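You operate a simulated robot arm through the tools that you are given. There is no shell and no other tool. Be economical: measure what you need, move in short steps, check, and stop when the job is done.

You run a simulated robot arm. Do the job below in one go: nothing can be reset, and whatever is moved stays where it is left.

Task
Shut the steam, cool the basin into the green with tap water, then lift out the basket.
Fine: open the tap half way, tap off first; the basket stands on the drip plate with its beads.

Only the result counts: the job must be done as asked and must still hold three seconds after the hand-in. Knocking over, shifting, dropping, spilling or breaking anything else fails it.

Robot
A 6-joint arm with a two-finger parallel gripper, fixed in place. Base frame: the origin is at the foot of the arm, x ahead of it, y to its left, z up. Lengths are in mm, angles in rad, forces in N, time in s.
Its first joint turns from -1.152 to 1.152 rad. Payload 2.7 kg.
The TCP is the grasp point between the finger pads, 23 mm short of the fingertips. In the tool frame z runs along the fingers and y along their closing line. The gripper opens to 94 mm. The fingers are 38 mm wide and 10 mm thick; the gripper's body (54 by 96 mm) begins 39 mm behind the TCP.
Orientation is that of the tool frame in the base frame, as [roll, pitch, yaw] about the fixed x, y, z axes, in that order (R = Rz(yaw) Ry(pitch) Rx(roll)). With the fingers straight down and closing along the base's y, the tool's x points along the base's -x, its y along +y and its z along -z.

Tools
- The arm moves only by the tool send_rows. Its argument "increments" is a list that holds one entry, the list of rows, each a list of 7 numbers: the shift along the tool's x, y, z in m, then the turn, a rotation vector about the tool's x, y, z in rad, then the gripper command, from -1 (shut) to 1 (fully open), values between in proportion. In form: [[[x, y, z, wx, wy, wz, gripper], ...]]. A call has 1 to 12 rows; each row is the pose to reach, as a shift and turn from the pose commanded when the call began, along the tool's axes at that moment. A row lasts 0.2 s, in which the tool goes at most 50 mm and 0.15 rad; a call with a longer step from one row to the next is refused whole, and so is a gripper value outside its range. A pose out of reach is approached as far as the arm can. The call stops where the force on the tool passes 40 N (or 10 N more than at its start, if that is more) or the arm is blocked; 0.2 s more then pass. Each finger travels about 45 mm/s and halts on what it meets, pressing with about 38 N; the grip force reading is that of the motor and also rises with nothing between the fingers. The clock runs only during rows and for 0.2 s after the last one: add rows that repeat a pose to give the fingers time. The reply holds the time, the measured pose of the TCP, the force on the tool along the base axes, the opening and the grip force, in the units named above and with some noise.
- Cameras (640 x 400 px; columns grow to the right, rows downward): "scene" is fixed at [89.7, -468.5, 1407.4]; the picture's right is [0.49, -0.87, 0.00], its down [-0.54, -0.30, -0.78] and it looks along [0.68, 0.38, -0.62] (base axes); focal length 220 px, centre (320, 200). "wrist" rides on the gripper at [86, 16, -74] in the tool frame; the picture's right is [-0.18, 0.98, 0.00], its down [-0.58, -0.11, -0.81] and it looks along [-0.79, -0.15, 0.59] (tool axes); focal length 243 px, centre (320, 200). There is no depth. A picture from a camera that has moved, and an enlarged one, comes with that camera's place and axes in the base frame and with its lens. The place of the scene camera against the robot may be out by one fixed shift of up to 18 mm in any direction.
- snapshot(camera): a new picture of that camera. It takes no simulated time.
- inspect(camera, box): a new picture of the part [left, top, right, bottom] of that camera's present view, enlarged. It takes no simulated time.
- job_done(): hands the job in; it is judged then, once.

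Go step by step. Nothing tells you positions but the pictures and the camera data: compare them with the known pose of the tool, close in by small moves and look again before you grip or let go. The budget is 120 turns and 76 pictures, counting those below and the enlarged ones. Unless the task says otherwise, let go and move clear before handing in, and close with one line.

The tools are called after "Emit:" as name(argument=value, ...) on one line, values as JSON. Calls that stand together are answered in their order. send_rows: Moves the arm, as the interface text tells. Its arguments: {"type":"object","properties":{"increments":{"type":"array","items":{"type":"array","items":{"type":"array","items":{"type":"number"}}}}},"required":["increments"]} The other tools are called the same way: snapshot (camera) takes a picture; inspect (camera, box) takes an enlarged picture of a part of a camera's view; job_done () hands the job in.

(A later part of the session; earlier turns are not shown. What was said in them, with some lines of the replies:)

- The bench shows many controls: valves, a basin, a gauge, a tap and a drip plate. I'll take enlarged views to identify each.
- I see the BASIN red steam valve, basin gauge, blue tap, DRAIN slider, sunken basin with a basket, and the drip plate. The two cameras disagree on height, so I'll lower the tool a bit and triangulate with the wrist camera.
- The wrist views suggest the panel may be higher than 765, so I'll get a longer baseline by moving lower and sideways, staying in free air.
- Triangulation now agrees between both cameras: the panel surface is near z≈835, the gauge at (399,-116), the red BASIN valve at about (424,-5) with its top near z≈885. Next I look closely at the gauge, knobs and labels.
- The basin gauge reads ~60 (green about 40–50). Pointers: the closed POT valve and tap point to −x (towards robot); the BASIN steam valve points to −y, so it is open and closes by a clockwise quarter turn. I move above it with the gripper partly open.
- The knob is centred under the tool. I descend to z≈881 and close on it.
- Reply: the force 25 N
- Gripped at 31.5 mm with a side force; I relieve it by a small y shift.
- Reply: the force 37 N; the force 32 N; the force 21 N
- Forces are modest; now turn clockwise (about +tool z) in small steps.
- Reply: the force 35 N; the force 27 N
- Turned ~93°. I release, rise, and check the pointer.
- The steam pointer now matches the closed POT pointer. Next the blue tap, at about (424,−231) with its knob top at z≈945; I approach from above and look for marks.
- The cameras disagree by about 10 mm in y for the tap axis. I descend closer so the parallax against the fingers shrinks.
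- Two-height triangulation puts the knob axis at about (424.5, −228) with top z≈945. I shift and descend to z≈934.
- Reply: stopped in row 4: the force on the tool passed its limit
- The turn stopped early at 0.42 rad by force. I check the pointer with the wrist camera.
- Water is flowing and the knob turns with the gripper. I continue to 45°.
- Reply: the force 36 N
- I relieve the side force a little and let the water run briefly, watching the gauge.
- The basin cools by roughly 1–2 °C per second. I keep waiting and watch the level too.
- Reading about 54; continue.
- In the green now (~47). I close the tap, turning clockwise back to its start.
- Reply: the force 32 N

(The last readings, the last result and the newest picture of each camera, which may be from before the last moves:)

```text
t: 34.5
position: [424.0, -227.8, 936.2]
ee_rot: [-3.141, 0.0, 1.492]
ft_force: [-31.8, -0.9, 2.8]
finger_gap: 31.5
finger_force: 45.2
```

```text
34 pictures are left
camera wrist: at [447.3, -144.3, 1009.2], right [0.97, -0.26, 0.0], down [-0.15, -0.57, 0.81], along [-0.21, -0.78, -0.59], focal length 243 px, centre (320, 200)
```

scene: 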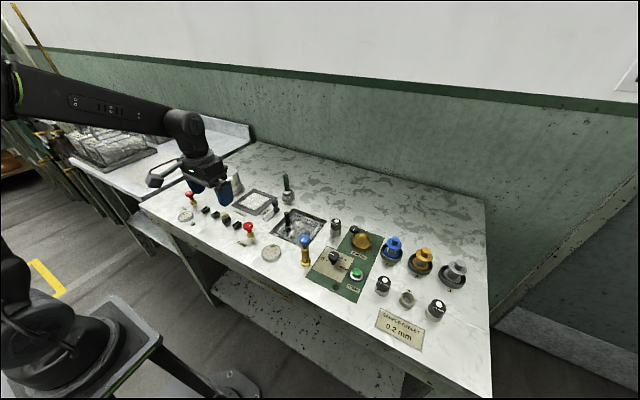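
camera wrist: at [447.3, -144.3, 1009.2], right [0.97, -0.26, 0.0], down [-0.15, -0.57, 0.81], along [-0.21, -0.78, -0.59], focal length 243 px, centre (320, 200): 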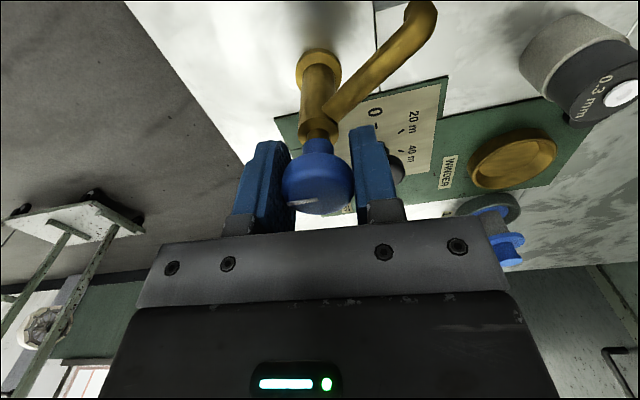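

Emit:
send_rows(increments=[[[0, 0, 0, 0, 0, 0, 0.28], [0, 0, 0, 0, 0, 0, 0.28], [0, 0, 0, 0, 0, 0, 0.28], [0, 0, -0.04, 0, 0, 0, 0.28], [0, 0, -0.08, 0, 0, 0, 0.28], [0, 0, -0.12, 0, 0, 0, 0.28], [0, 0, -0.16, 0, 0, 0, 0.28], [0, 0, -0.16, 0, 0, 0, 0.28]]])

Emit:
inspect(camera="scene", box=[245, 190, 335, 260])

Emit:
inspect(camera="wrist", box=[260, 0, 440, 120])

```text
t: 36.3
position: [427.4, -229.5, 1096.8]
ee_rot: [3.133, 0.002, 1.497]
ft_force: [0.0, -0.3, 0.0]
finger_gap: 60.1
finger_force: 0.2
```

```text
5.71 times, centred on (290, 225) of scene
camera zoom: at [89.7, -468.5, 1407.4], right [0.49, -0.87, 0.0], down [-0.54, -0.3, -0.78], along [0.68, 0.38, -0.62], focal length 1260 px, centre (491, 57)
```

zoom: 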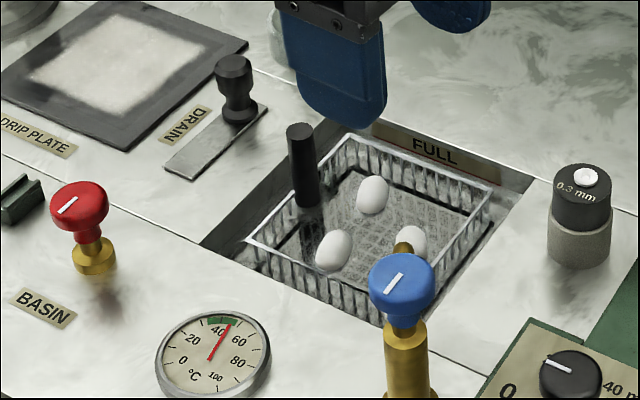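

```text
3.33 times, centred on (350, 60) of wrist
camera zoom: at [448.0, -144.1, 1170.4], right [0.97, -0.26, 0.01], down [-0.16, -0.57, 0.81], along [-0.2, -0.78, -0.59], focal length 809 px, centre (220, 667)
```

zoom: 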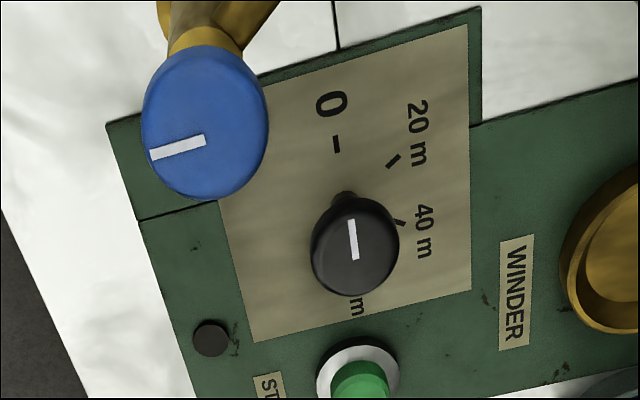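

Tap closed (no stream, pointer back), gauge ~46 in the green. Next the basket: it has a black upright post at the middle of its +y side; I return the wrist to yaw π and look from two places.

Emit:
send_rows(increments=[[[0.016, -0.001, 0, 0, 0, -0.149, 0.28], [0.032, -0.002, 0, 0, 0, -0.298, 0.28], [0.048, -0.003, 0, 0, 0, -0.447, 0.28], [0.064, -0.004, 0, 0, 0, -0.596, 0.28], [0.08, -0.006, 0, 0, 0, -0.745, 0.28], [0.096, -0.007, 0, 0, 0, -0.894, 0.28], [0.112, -0.008, 0, 0, 0, -1.043, 0.28], [0.128, -0.009, 0, 0, 0, -1.192, 0.28], [0.144, -0.01, 0, 0, 0, -1.341, 0.28], [0.16, -0.012, 0, 0, 0, -1.49, 0.28], [0.16, -0.012, 0, 0, 0, -1.639, 0.28], [0.16, -0.012, 0, 0, 0, -1.644, 0.28]]])

Emit:
snapshot(camera="wrist")

Emit:
inspect(camera="scene", box=[225, 160, 345, 270])

```text
t: 38.9
position: [427.5, -68.1, 1095.9]
ee_rot: [-3.14, 0.008, -3.141]
ft_force: [0.5, 0.6, -0.5]
finger_gap: 60.4
finger_force: 0.2
```

```text
31 pictures are left
camera wrist: at [339.2, -51.0, 1168.2], right [0.18, 0.98, 0.0], down [0.57, -0.11, 0.81], along [0.8, -0.15, -0.58], focal length 243 px, centre (320, 200)
```

wrist: 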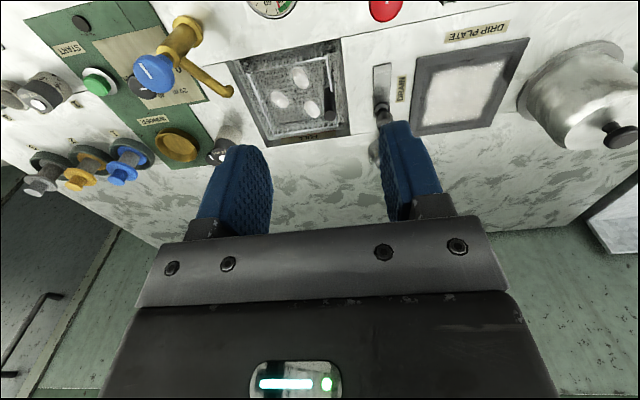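

```text
3.64 times, centred on (285, 215) of scene
camera zoom: at [89.7, -468.5, 1407.4], right [0.49, -0.87, 0.0], down [-0.54, -0.3, -0.78], along [0.68, 0.38, -0.62], focal length 802 px, centre (447, 146)
```

zoom: 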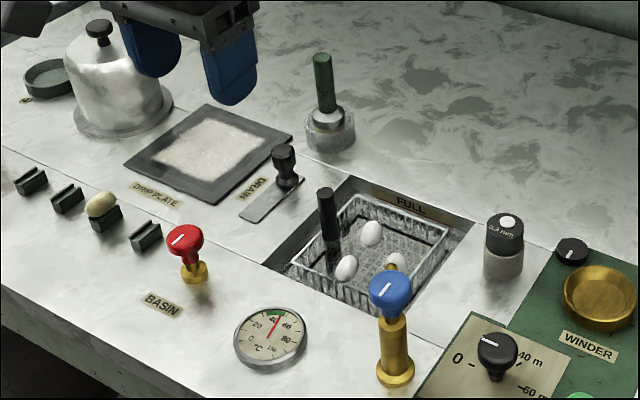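

Emit:
inspect(camera="wrist", box=[225, 30, 405, 150])

Emit:
send_rows(increments=[[[0.03, 0, 0.03, 0, -0.008, 0, 0.28], [0.06, 0, 0.06, 0, -0.008, 0, 0.28], [0.06, 0, 0.09, 0, -0.008, 0, 0.28], [0.06, 0, 0.09, 0, -0.008, 0, 0.28]]])

Emit:
inspect(camera="wrist", box=[225, 30, 435, 170])

```text
3.33 times, centred on (315, 90) of wrist
camera zoom: at [339.2, -51.0, 1168.2], right [0.18, 0.98, 0.0], down [0.57, -0.11, 0.81], along [0.8, -0.15, -0.58], focal length 809 px, centre (337, 567)
```

zoom: 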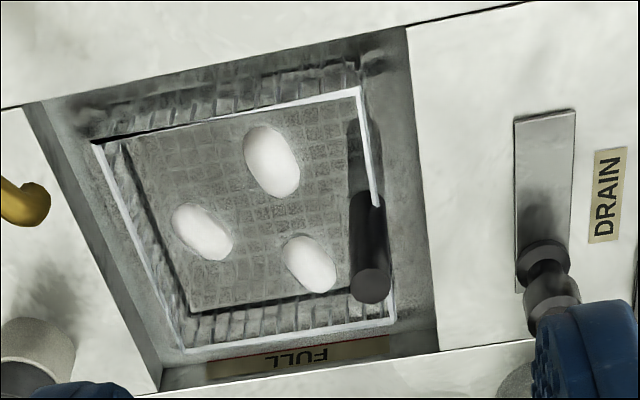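

```text
t: 39.9
position: [367.3, -67.4, 1003.6]
ee_rot: [-3.141, 0.017, 3.139]
ft_force: [0.1, 0.6, -0.3]
finger_gap: 60.2
finger_force: 0.0
```

```text
2.86 times, centred on (330, 100) of wrist
camera zoom: at [279.7, -50.7, 1076.0], right [0.19, 0.98, 0.0], down [0.57, -0.11, 0.82], along [0.8, -0.15, -0.58], focal length 693 px, centre (291, 486)
```

zoom: 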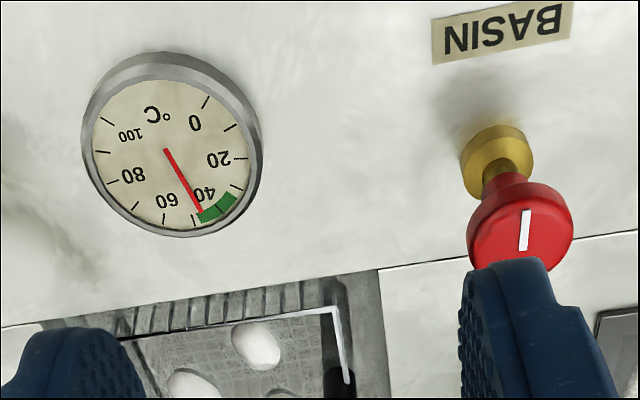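

I check the gauge more exactly, since the pointer looks near the hot edge of the green here.

Emit:
inspect(camera="scene", box=[255, 238, 287, 268])

```text
13.33 times, centred on (271, 253) of scene
camera zoom: at [89.7, -468.5, 1407.4], right [0.49, -0.87, 0.0], down [-0.54, -0.3, -0.78], along [0.68, 0.38, -0.62], focal length 2939 px, centre (973, -507)
```

zoom: 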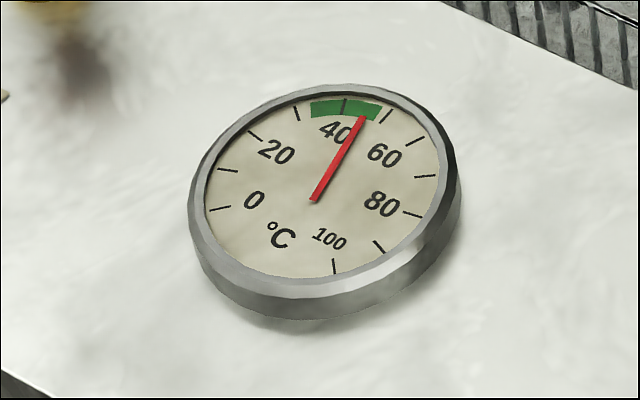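

Reading ≈45 inside the 33–48 green band. The post top is at about (542, −74.5, 882). I move above it with a 40 mm opening and straighten the tilt.

Emit:
send_rows(increments=[[[-0.044, -0.002, 0.0, 0, 0.017, 0, -0.15], [-0.088, -0.004, 0.0, 0, 0.017, 0, -0.15], [-0.132, -0.006, 0.02, 0, 0.017, 0, -0.15], [-0.1747, -0.007, 0.04, 0, 0.017, 0, -0.15], [-0.1747, -0.007, 0.06, 0, 0.017, 0, -0.15], [-0.1747, -0.007, 0.06, 0, 0.017, 0, -0.15]]])

Emit:
inspect(camera="wrist", box=[200, 40, 440, 200])

Emit:
inspect(camera="scene", box=[235, 160, 345, 260])

```text
t: 41.3
position: [542.0, -76.1, 947.9]
ee_rot: [-3.139, 0.0, 3.14]
ft_force: [-0.4, 0.9, -0.4]
finger_gap: 40.0
finger_force: 0.1
```

```text
2.50 times, centred on (320, 120) of wrist
camera zoom: at [454.6, -59.6, 1021.0], right [0.19, 0.98, 0.0], down [0.58, -0.11, 0.81], along [0.79, -0.15, -0.59], focal length 606 px, centre (320, 400)
```

zoom: 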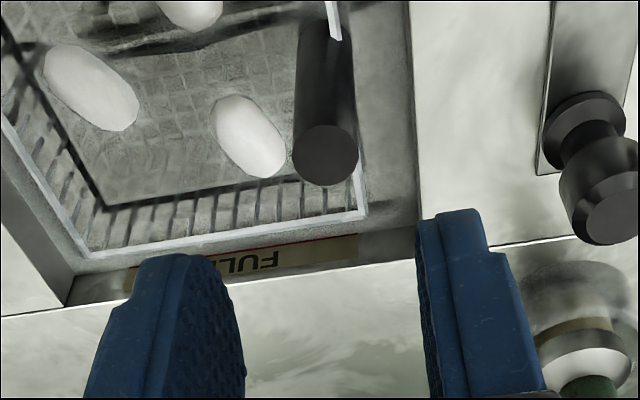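

```text
4.00 times, centred on (290, 210) of scene
camera zoom: at [89.7, -468.5, 1407.4], right [0.49, -0.87, 0.0], down [-0.54, -0.3, -0.78], along [0.68, 0.38, -0.62], focal length 882 px, centre (440, 160)
```

zoom: 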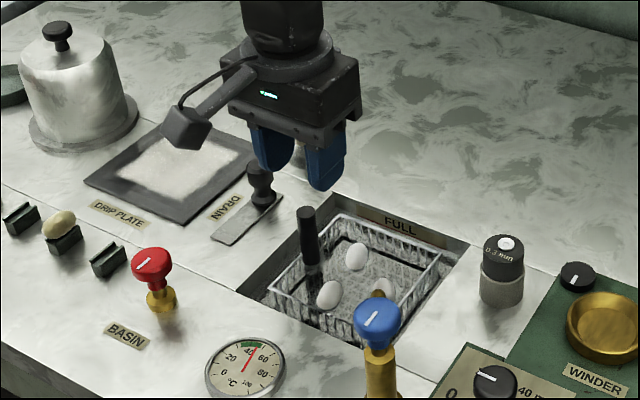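

Alignment matches (axis fits z≈883 top). I descend over the post to z≈868.

Emit:
send_rows(increments=[[[0, 0.001, 0.03, 0, 0, 0, -0.15], [0, 0.001, 0.055, 0, 0, 0, -0.15], [0, 0.001, 0.07, 0, 0, 0, -0.15], [0, 0.001, 0.08, 0, 0, 0, -0.15], [0, 0.001, 0.08, 0, 0, 0, -0.15]]])

Emit:
inspect(camera="wrist", box=[200, 40, 440, 200])

Emit:
inspect(camera="scene", box=[235, 170, 325, 240])

```text
t: 42.5
position: [543.0, -75.2, 867.5]
ee_rot: [-3.139, 0.001, 3.138]
ft_force: [1.0, 0.4, -0.2]
finger_gap: 40.1
finger_force: 0.1
```

```text
2.50 times, centred on (320, 120) of wrist
camera zoom: at [455.0, -58.8, 941.2], right [0.19, 0.98, 0.0], down [0.58, -0.11, 0.81], along [0.79, -0.15, -0.59], focal length 606 px, centre (320, 400)
```

zoom: 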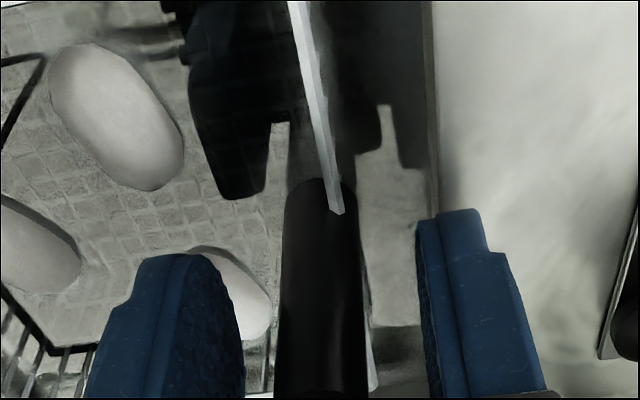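

```text
5.71 times, centred on (280, 205) of scene
camera zoom: at [89.7, -468.5, 1407.4], right [0.49, -0.87, 0.0], down [-0.54, -0.3, -0.78], along [0.68, 0.38, -0.62], focal length 1260 px, centre (549, 171)
```

zoom: 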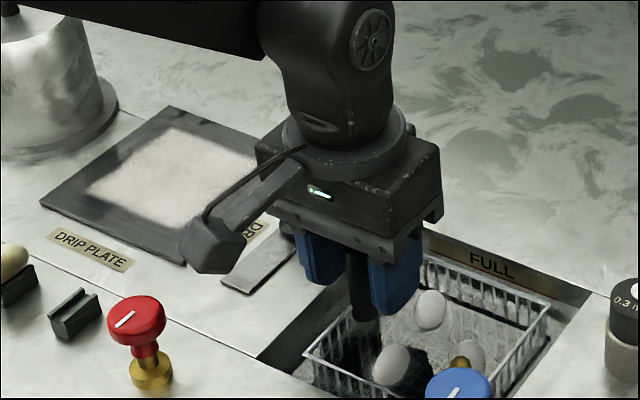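

Emit:
send_rows(increments=[[[0, 0, 0, 0, 0, 0, -0.3], [0, 0, 0, 0, 0, 0, -0.5], [0, 0, 0, 0, 0, 0, -0.7], [0, 0, 0, 0, 0, 0, -1], [0, 0, 0, 0, 0, 0, -1], [0, 0, 0, 0, 0, 0, -1]]])

```text
t: 43.9
position: [541.6, -74.9, 867.5]
ee_rot: [-3.14, 0.0, 3.141]
ft_force: [-0.2, -0.6, 0.8]
finger_gap: 16.4
finger_force: 37.3
```

Gripped the post at 16.4 mm. I lift slowly, easing 6 mm in +x and 10 mm in +y to keep clear of the tap spout near the basket's corner.

Emit:
send_rows(increments=[[[0, 0, -0.004, 0, 0, 0, -1], [0, 0, -0.01, 0, 0, 0, -1], [0, 0, -0.015, 0, 0, 0, -1], [-0.003, 0.005, -0.02, 0, 0, 0, -1], [-0.006, 0.01, -0.025, 0, 0, 0, -1], [-0.006, 0.01, -0.03, 0, 0, 0, -1], [-0.006, 0.01, -0.03, 0, 0, 0, -1]]])

Emit:
snapshot(camera="wrist")

Emit:
inspect(camera="scene", box=[235, 170, 345, 260])

```text
t: 45.5
position: [549.5, -65.1, 898.3]
ee_rot: [-3.14, 0.0, 3.141]
ft_force: [0.8, -0.8, -1.3]
finger_gap: 16.1
finger_force: 37.5
```

```text
22 pictures are left
camera wrist: at [461.7, -48.5, 971.9], right [0.19, 0.98, 0.0], down [0.58, -0.11, 0.81], along [0.79, -0.15, -0.59], focal length 243 px, centre (320, 200)
```

wrist: 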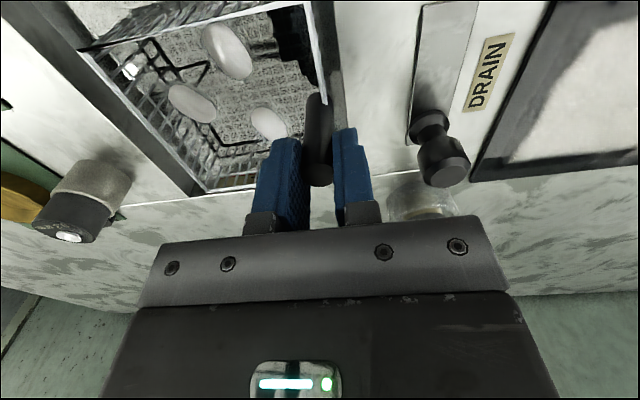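

```text
4.44 times, centred on (290, 215) of scene
camera zoom: at [89.7, -468.5, 1407.4], right [0.49, -0.87, 0.0], down [-0.54, -0.3, -0.78], along [0.68, 0.38, -0.62], focal length 980 px, centre (453, 133)
```

zoom: 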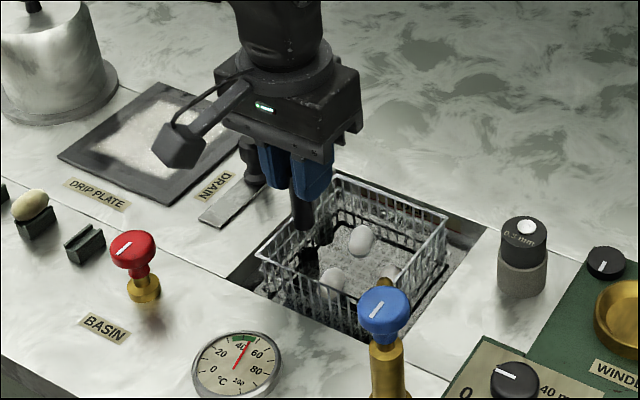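

The basket rises level with its beads. I continue lifting to about z=1025.

Emit:
send_rows(increments=[[[0, 0, -0.015, 0, 0, 0, -1], [0, 0, -0.03, 0, 0, 0, -1], [0, 0, -0.045, 0, 0, 0, -1], [0, 0, -0.06, 0, 0, 0, -1], [0, 0, -0.075, 0, 0, 0, -1], [0, 0, -0.09, 0, 0, 0, -1], [0, 0, -0.105, 0, 0, 0, -1], [0, 0, -0.12, 0, 0, 0, -1], [0, 0, -0.128, 0, 0, 0, -1], [0, 0, -0.128, 0, 0, 0, -1], [0, 0, -0.128, 0, 0, 0, -1]]])

Emit:
snapshot(camera="wrist")

Emit:
inspect(camera="scene", box=[175, 130, 335, 250])

```text
t: 47.9
position: [547.7, -62.8, 1025.7]
ee_rot: [-3.139, 0.0, 3.141]
ft_force: [0.0, 0.6, -1.2]
finger_gap: 16.2
finger_force: 38.0
```

```text
20 pictures are left
camera wrist: at [460.9, -46.0, 1099.4], right [0.19, 0.98, 0.0], down [0.58, -0.11, 0.81], along [0.79, -0.15, -0.59], focal length 243 px, centre (320, 200)
```

wrist: 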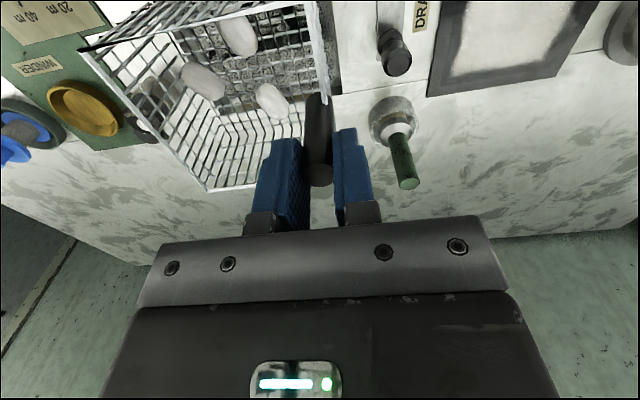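

```text
3.33 times, centred on (255, 190) of scene
camera zoom: at [89.7, -468.5, 1407.4], right [0.49, -0.87, 0.0], down [-0.54, -0.3, -0.78], along [0.68, 0.38, -0.62], focal length 735 px, centre (537, 233)
```

zoom: 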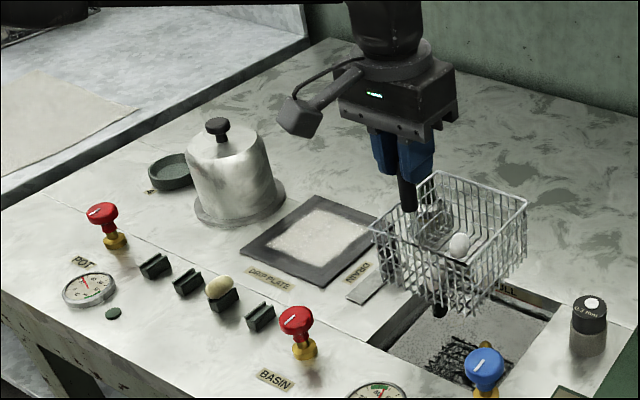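

The basket hangs clear of everything. The drip plate spans about x 517–635, y 50–183; I carry the basket in +y first at x≈548 (clear of the green lever), slowly.

Emit:
send_rows(increments=[[[0, 0, -0.012, 0, 0, 0, -1], [0, 0.015, -0.015, 0, 0, 0, -1], [0, 0.035, -0.015, 0, 0, 0, -1], [0, 0.06, -0.015, 0, 0, 0, -1], [0, 0.085, -0.015, 0, 0, 0, -1], [0, 0.11, -0.015, 0, 0, 0, -1], [0, 0.135, -0.015, 0, 0, 0, -1], [0, 0.16, -0.015, 0, 0, 0, -1], [0, 0.185, -0.015, 0, 0, 0, -1], [0, 0.21, -0.015, 0, 0, 0, -1], [0, 0.23, -0.015, 0, 0, 0, -1], [0, 0.23, -0.015, 0, 0, 0, -1]]])

Emit:
send_rows(increments=[[[-0.01, 0, 0, 0, 0, 0, -1], [-0.02, 0, 0.0, 0, 0, 0, -1], [-0.026, 0, 0.01, 0, 0, 0, -1], [-0.026, 0, 0.02, 0, 0, 0, -1], [-0.026, 0, 0.03, 0, 0, 0, -1], [-0.026, 0, 0.03, 0, 0, 0, -1]]])

Emit:
snapshot(camera="wrist")

Emit:
inspect(camera="scene", box=[170, 120, 320, 240])

```text
t: 50.5
position: [548.2, 166.7, 1039.9]
ee_rot: [-3.138, -0.001, 3.138]
ft_force: [0.1, 0.6, -0.2]
finger_gap: 16.4
finger_force: 37.6
```

```text
t: 51.9
position: [575.9, 165.5, 1009.8]
ee_rot: [-3.14, 0.001, 3.14]
ft_force: [0.4, -0.2, -1.9]
finger_gap: 16.1
finger_force: 38.1
```

```text
18 pictures are left
camera wrist: at [488.3, 182.1, 1084.1], right [0.19, 0.98, 0.0], down [0.58, -0.11, 0.81], along [0.79, -0.15, -0.59], focal length 243 px, centre (320, 200)
```

wrist: 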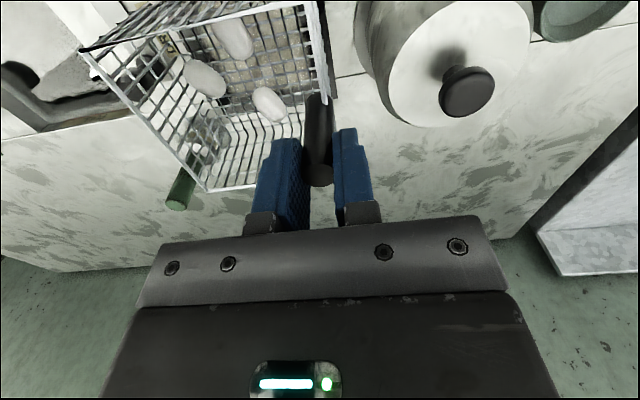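

```text
3.33 times, centred on (245, 180) of scene
camera zoom: at [89.7, -468.5, 1407.4], right [0.49, -0.87, 0.0], down [-0.54, -0.3, -0.78], along [0.68, 0.38, -0.62], focal length 735 px, centre (570, 267)
```

zoom: 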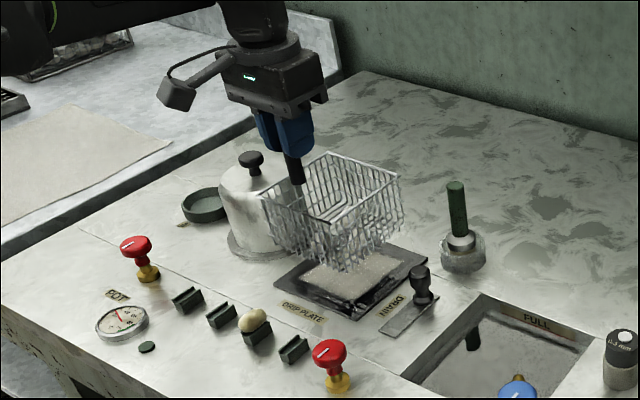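

Basket is over the plate (centre ≈ (579,113) vs plate (576,116)). I lower it part way and look again.

Emit:
send_rows(increments=[[[0, 0.001, 0.01, 0, 0, 0, -1], [0.001, 0.002, 0.02, 0, 0, 0, -1], [0.002, 0.002, 0.03, 0, 0, 0, -1], [0.002, 0.002, 0.04, 0, 0, 0, -1], [0.002, 0.002, 0.05, 0, 0, 0, -1], [0.002, 0.002, 0.05, 0, 0, 0, -1]]])

Emit:
inspect(camera="scene", box=[200, 150, 300, 230])

Emit:
snapshot(camera="wrist")

```text
t: 53.3
position: [574.0, 167.4, 963.6]
ee_rot: [-3.141, 0.004, 3.14]
ft_force: [-8.8, -2.0, 26.3]
finger_gap: 16.1
finger_force: 37.6
```

```text
5.00 times, centred on (250, 190) of scene
camera zoom: at [89.0, -468.6, 1407.4], right [0.49, -0.87, 0.0], down [-0.54, -0.3, -0.78], along [0.68, 0.38, -0.62], focal length 1102 px, centre (670, 250)
```

zoom: 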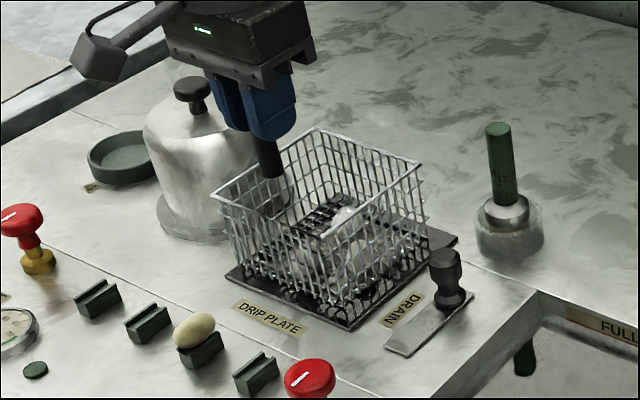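

```text
15 pictures are left
camera wrist: at [486.1, 184.3, 1037.2], right [0.19, 0.98, 0.0], down [0.58, -0.11, 0.81], along [0.8, -0.15, -0.59], focal length 243 px, centre (320, 200)
```

wrist: 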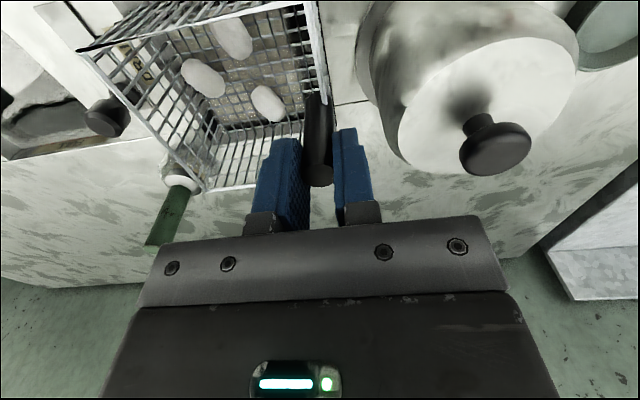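

Contact: about 26 N upward at z≈964, so the basket is touching the plate. I examine the alignment closely before letting go.

Emit:
inspect(camera="scene", box=[240, 172, 296, 218])

Emit:
inspect(camera="wrist", box=[80, 0, 340, 180])

```text
8.70 times, centred on (268, 195) of scene
camera zoom: at [89.0, -468.6, 1407.4], right [0.49, -0.87, 0.0], down [-0.54, -0.3, -0.78], along [0.68, 0.38, -0.62], focal length 1917 px, centre (772, 244)
```

zoom: 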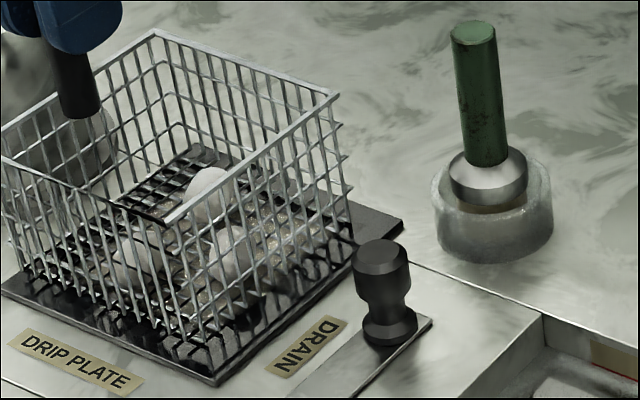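

```text
2.22 times, centred on (210, 90) of wrist
camera zoom: at [486.1, 184.3, 1037.2], right [0.19, 0.98, 0.0], down [0.58, -0.11, 0.81], along [0.8, -0.15, -0.59], focal length 539 px, centre (564, 444)
```

zoom: 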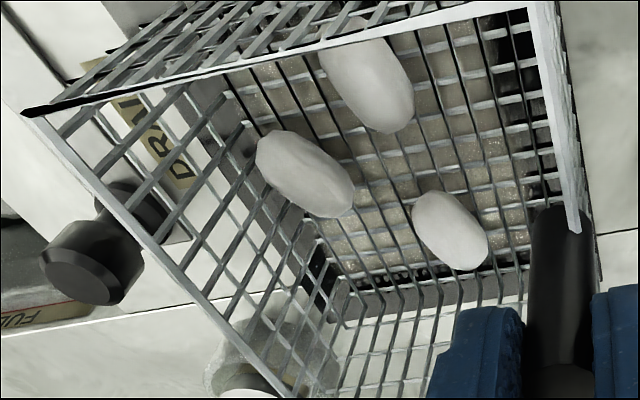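

The basket bottom sits inside the plate outline with margin on all sides. I ease the pressure, then open.

Emit:
send_rows(increments=[[[0, 0, -0.002, 0, 0, 0, -1], [0, 0, -0.002, 0, 0, 0, -1]]])

```text
t: 53.9
position: [572.9, 167.6, 964.3]
ee_rot: [-3.141, 0.003, 3.139]
ft_force: [-4.3, 0.6, 20.7]
finger_gap: 16.4
finger_force: 38.3
```

Emit:
send_rows(increments=[[[0, 0, -0.002, 0, 0, 0, -1], [0, 0, -0.0025, 0, 0, 0, -1], [0, 0, -0.0025, 0, 0, 0, -1]]])

```text
t: 54.7
position: [573.3, 167.4, 964.4]
ee_rot: [-3.138, -0.001, 3.137]
ft_force: [2.0, -0.9, 4.3]
finger_gap: 16.1
finger_force: 37.4
```

Emit:
send_rows(increments=[[[0, 0, 0, 0, 0, 0, -0.6], [0, 0, 0, 0, 0, 0, -0.3], [0, 0, 0, 0, 0, 0, -0.15], [0, 0, 0, 0, 0, 0, -0.15], [0, 0, 0, 0, 0, 0, -0.15]]])

Emit:
inspect(camera="wrist", box=[200, 60, 440, 220])

```text
t: 55.9
position: [573.4, 167.6, 964.9]
ee_rot: [-3.141, 0.001, 3.139]
ft_force: [0.0, 0.3, 0.1]
finger_gap: 40.1
finger_force: 0.1
```

```text
2.50 times, centred on (320, 140) of wrist
camera zoom: at [486.3, 184.4, 1038.9], right [0.19, 0.98, 0.0], down [0.58, -0.11, 0.81], along [0.79, -0.15, -0.59], focal length 606 px, centre (320, 350)
```

zoom: 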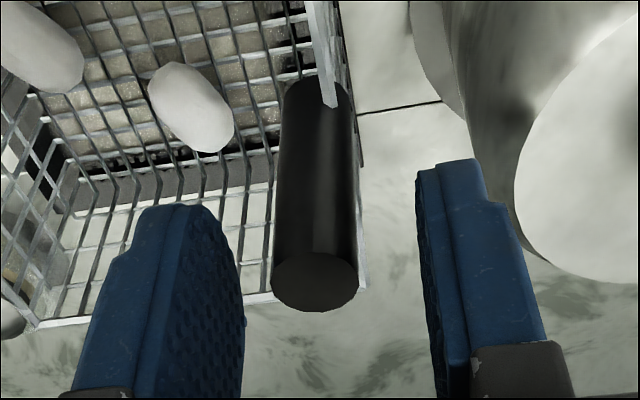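

Fingers are free of the post. I rise straight up and then check everything.

Emit:
send_rows(increments=[[[0, 0, -0.02, 0, 0, 0, -0.15], [0, 0, -0.05, 0, 0, 0, -0.15], [0, 0, -0.08, 0, 0, 0, -0.15], [0.02, 0, -0.12, 0, 0, 0, -0.15], [0.05, 0, -0.14, 0, 0, 0, -0.15], [0.08, 0, -0.15, 0, 0, 0, -0.15], [0.08, 0, -0.15, 0, 0, 0, -0.15]]])

Emit:
inspect(camera="scene", box=[190, 150, 330, 260])

Emit:
inspect(camera="scene", box=[255, 238, 287, 268])

Emit:
snapshot(camera="wrist")

```text
t: 57.5
position: [491.5, 167.8, 1115.8]
ee_rot: [-3.139, 0.001, 3.141]
ft_force: [0.1, 0.6, -0.5]
finger_gap: 39.9
finger_force: 0.1
```

```text
3.64 times, centred on (260, 205) of scene
camera zoom: at [89.7, -468.5, 1407.4], right [0.49, -0.87, 0.0], down [-0.54, -0.3, -0.78], along [0.68, 0.38, -0.62], focal length 802 px, centre (538, 182)
```

zoom: 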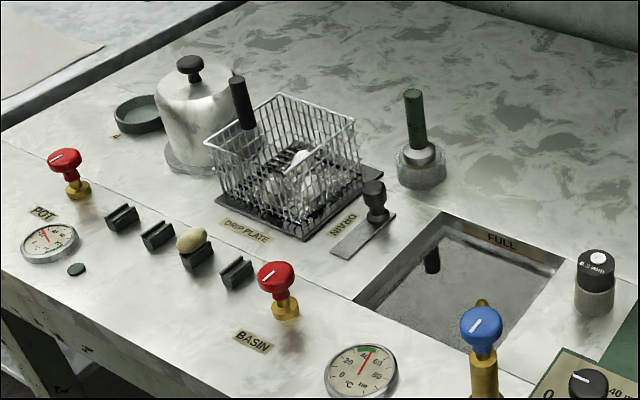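

```text
13.33 times, centred on (271, 253) of scene
camera zoom: at [89.7, -468.5, 1407.4], right [0.49, -0.87, 0.0], down [-0.54, -0.3, -0.78], along [0.68, 0.38, -0.62], focal length 2939 px, centre (973, -507)
```

zoom: 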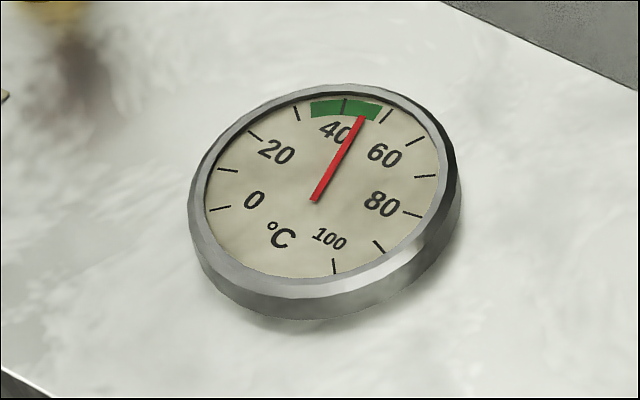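

```text
9 pictures are left
camera wrist: at [405.3, 185.2, 1188.9], right [0.19, 0.98, 0.0], down [0.58, -0.11, 0.81], along [0.79, -0.15, -0.59], focal length 243 px, centre (320, 200)
```

wrist: 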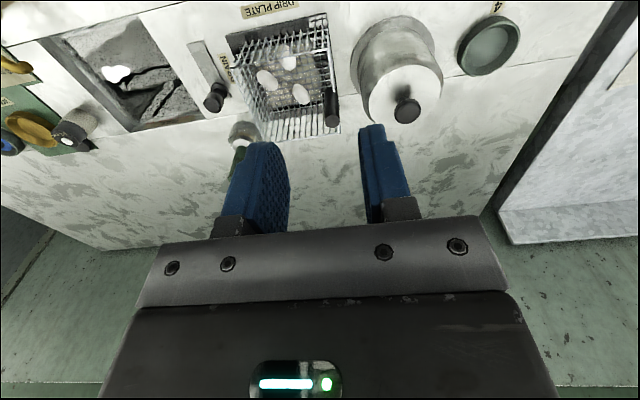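

The basket stands on the drip plate with its three beads. The gauge holds steady at about 45 in the green, the steam and tap pointers are both closed, and the arm is clear, so I hand in.

Emit:
job_done()

```text
The job is handed in.
```

I shut the steam, cooled the basin to about 45 °C (in the green), turned the tap off, and stood the basket on the drip plate with its three beads. The tap carries no opening marks, so I took half way as a 45° turn.
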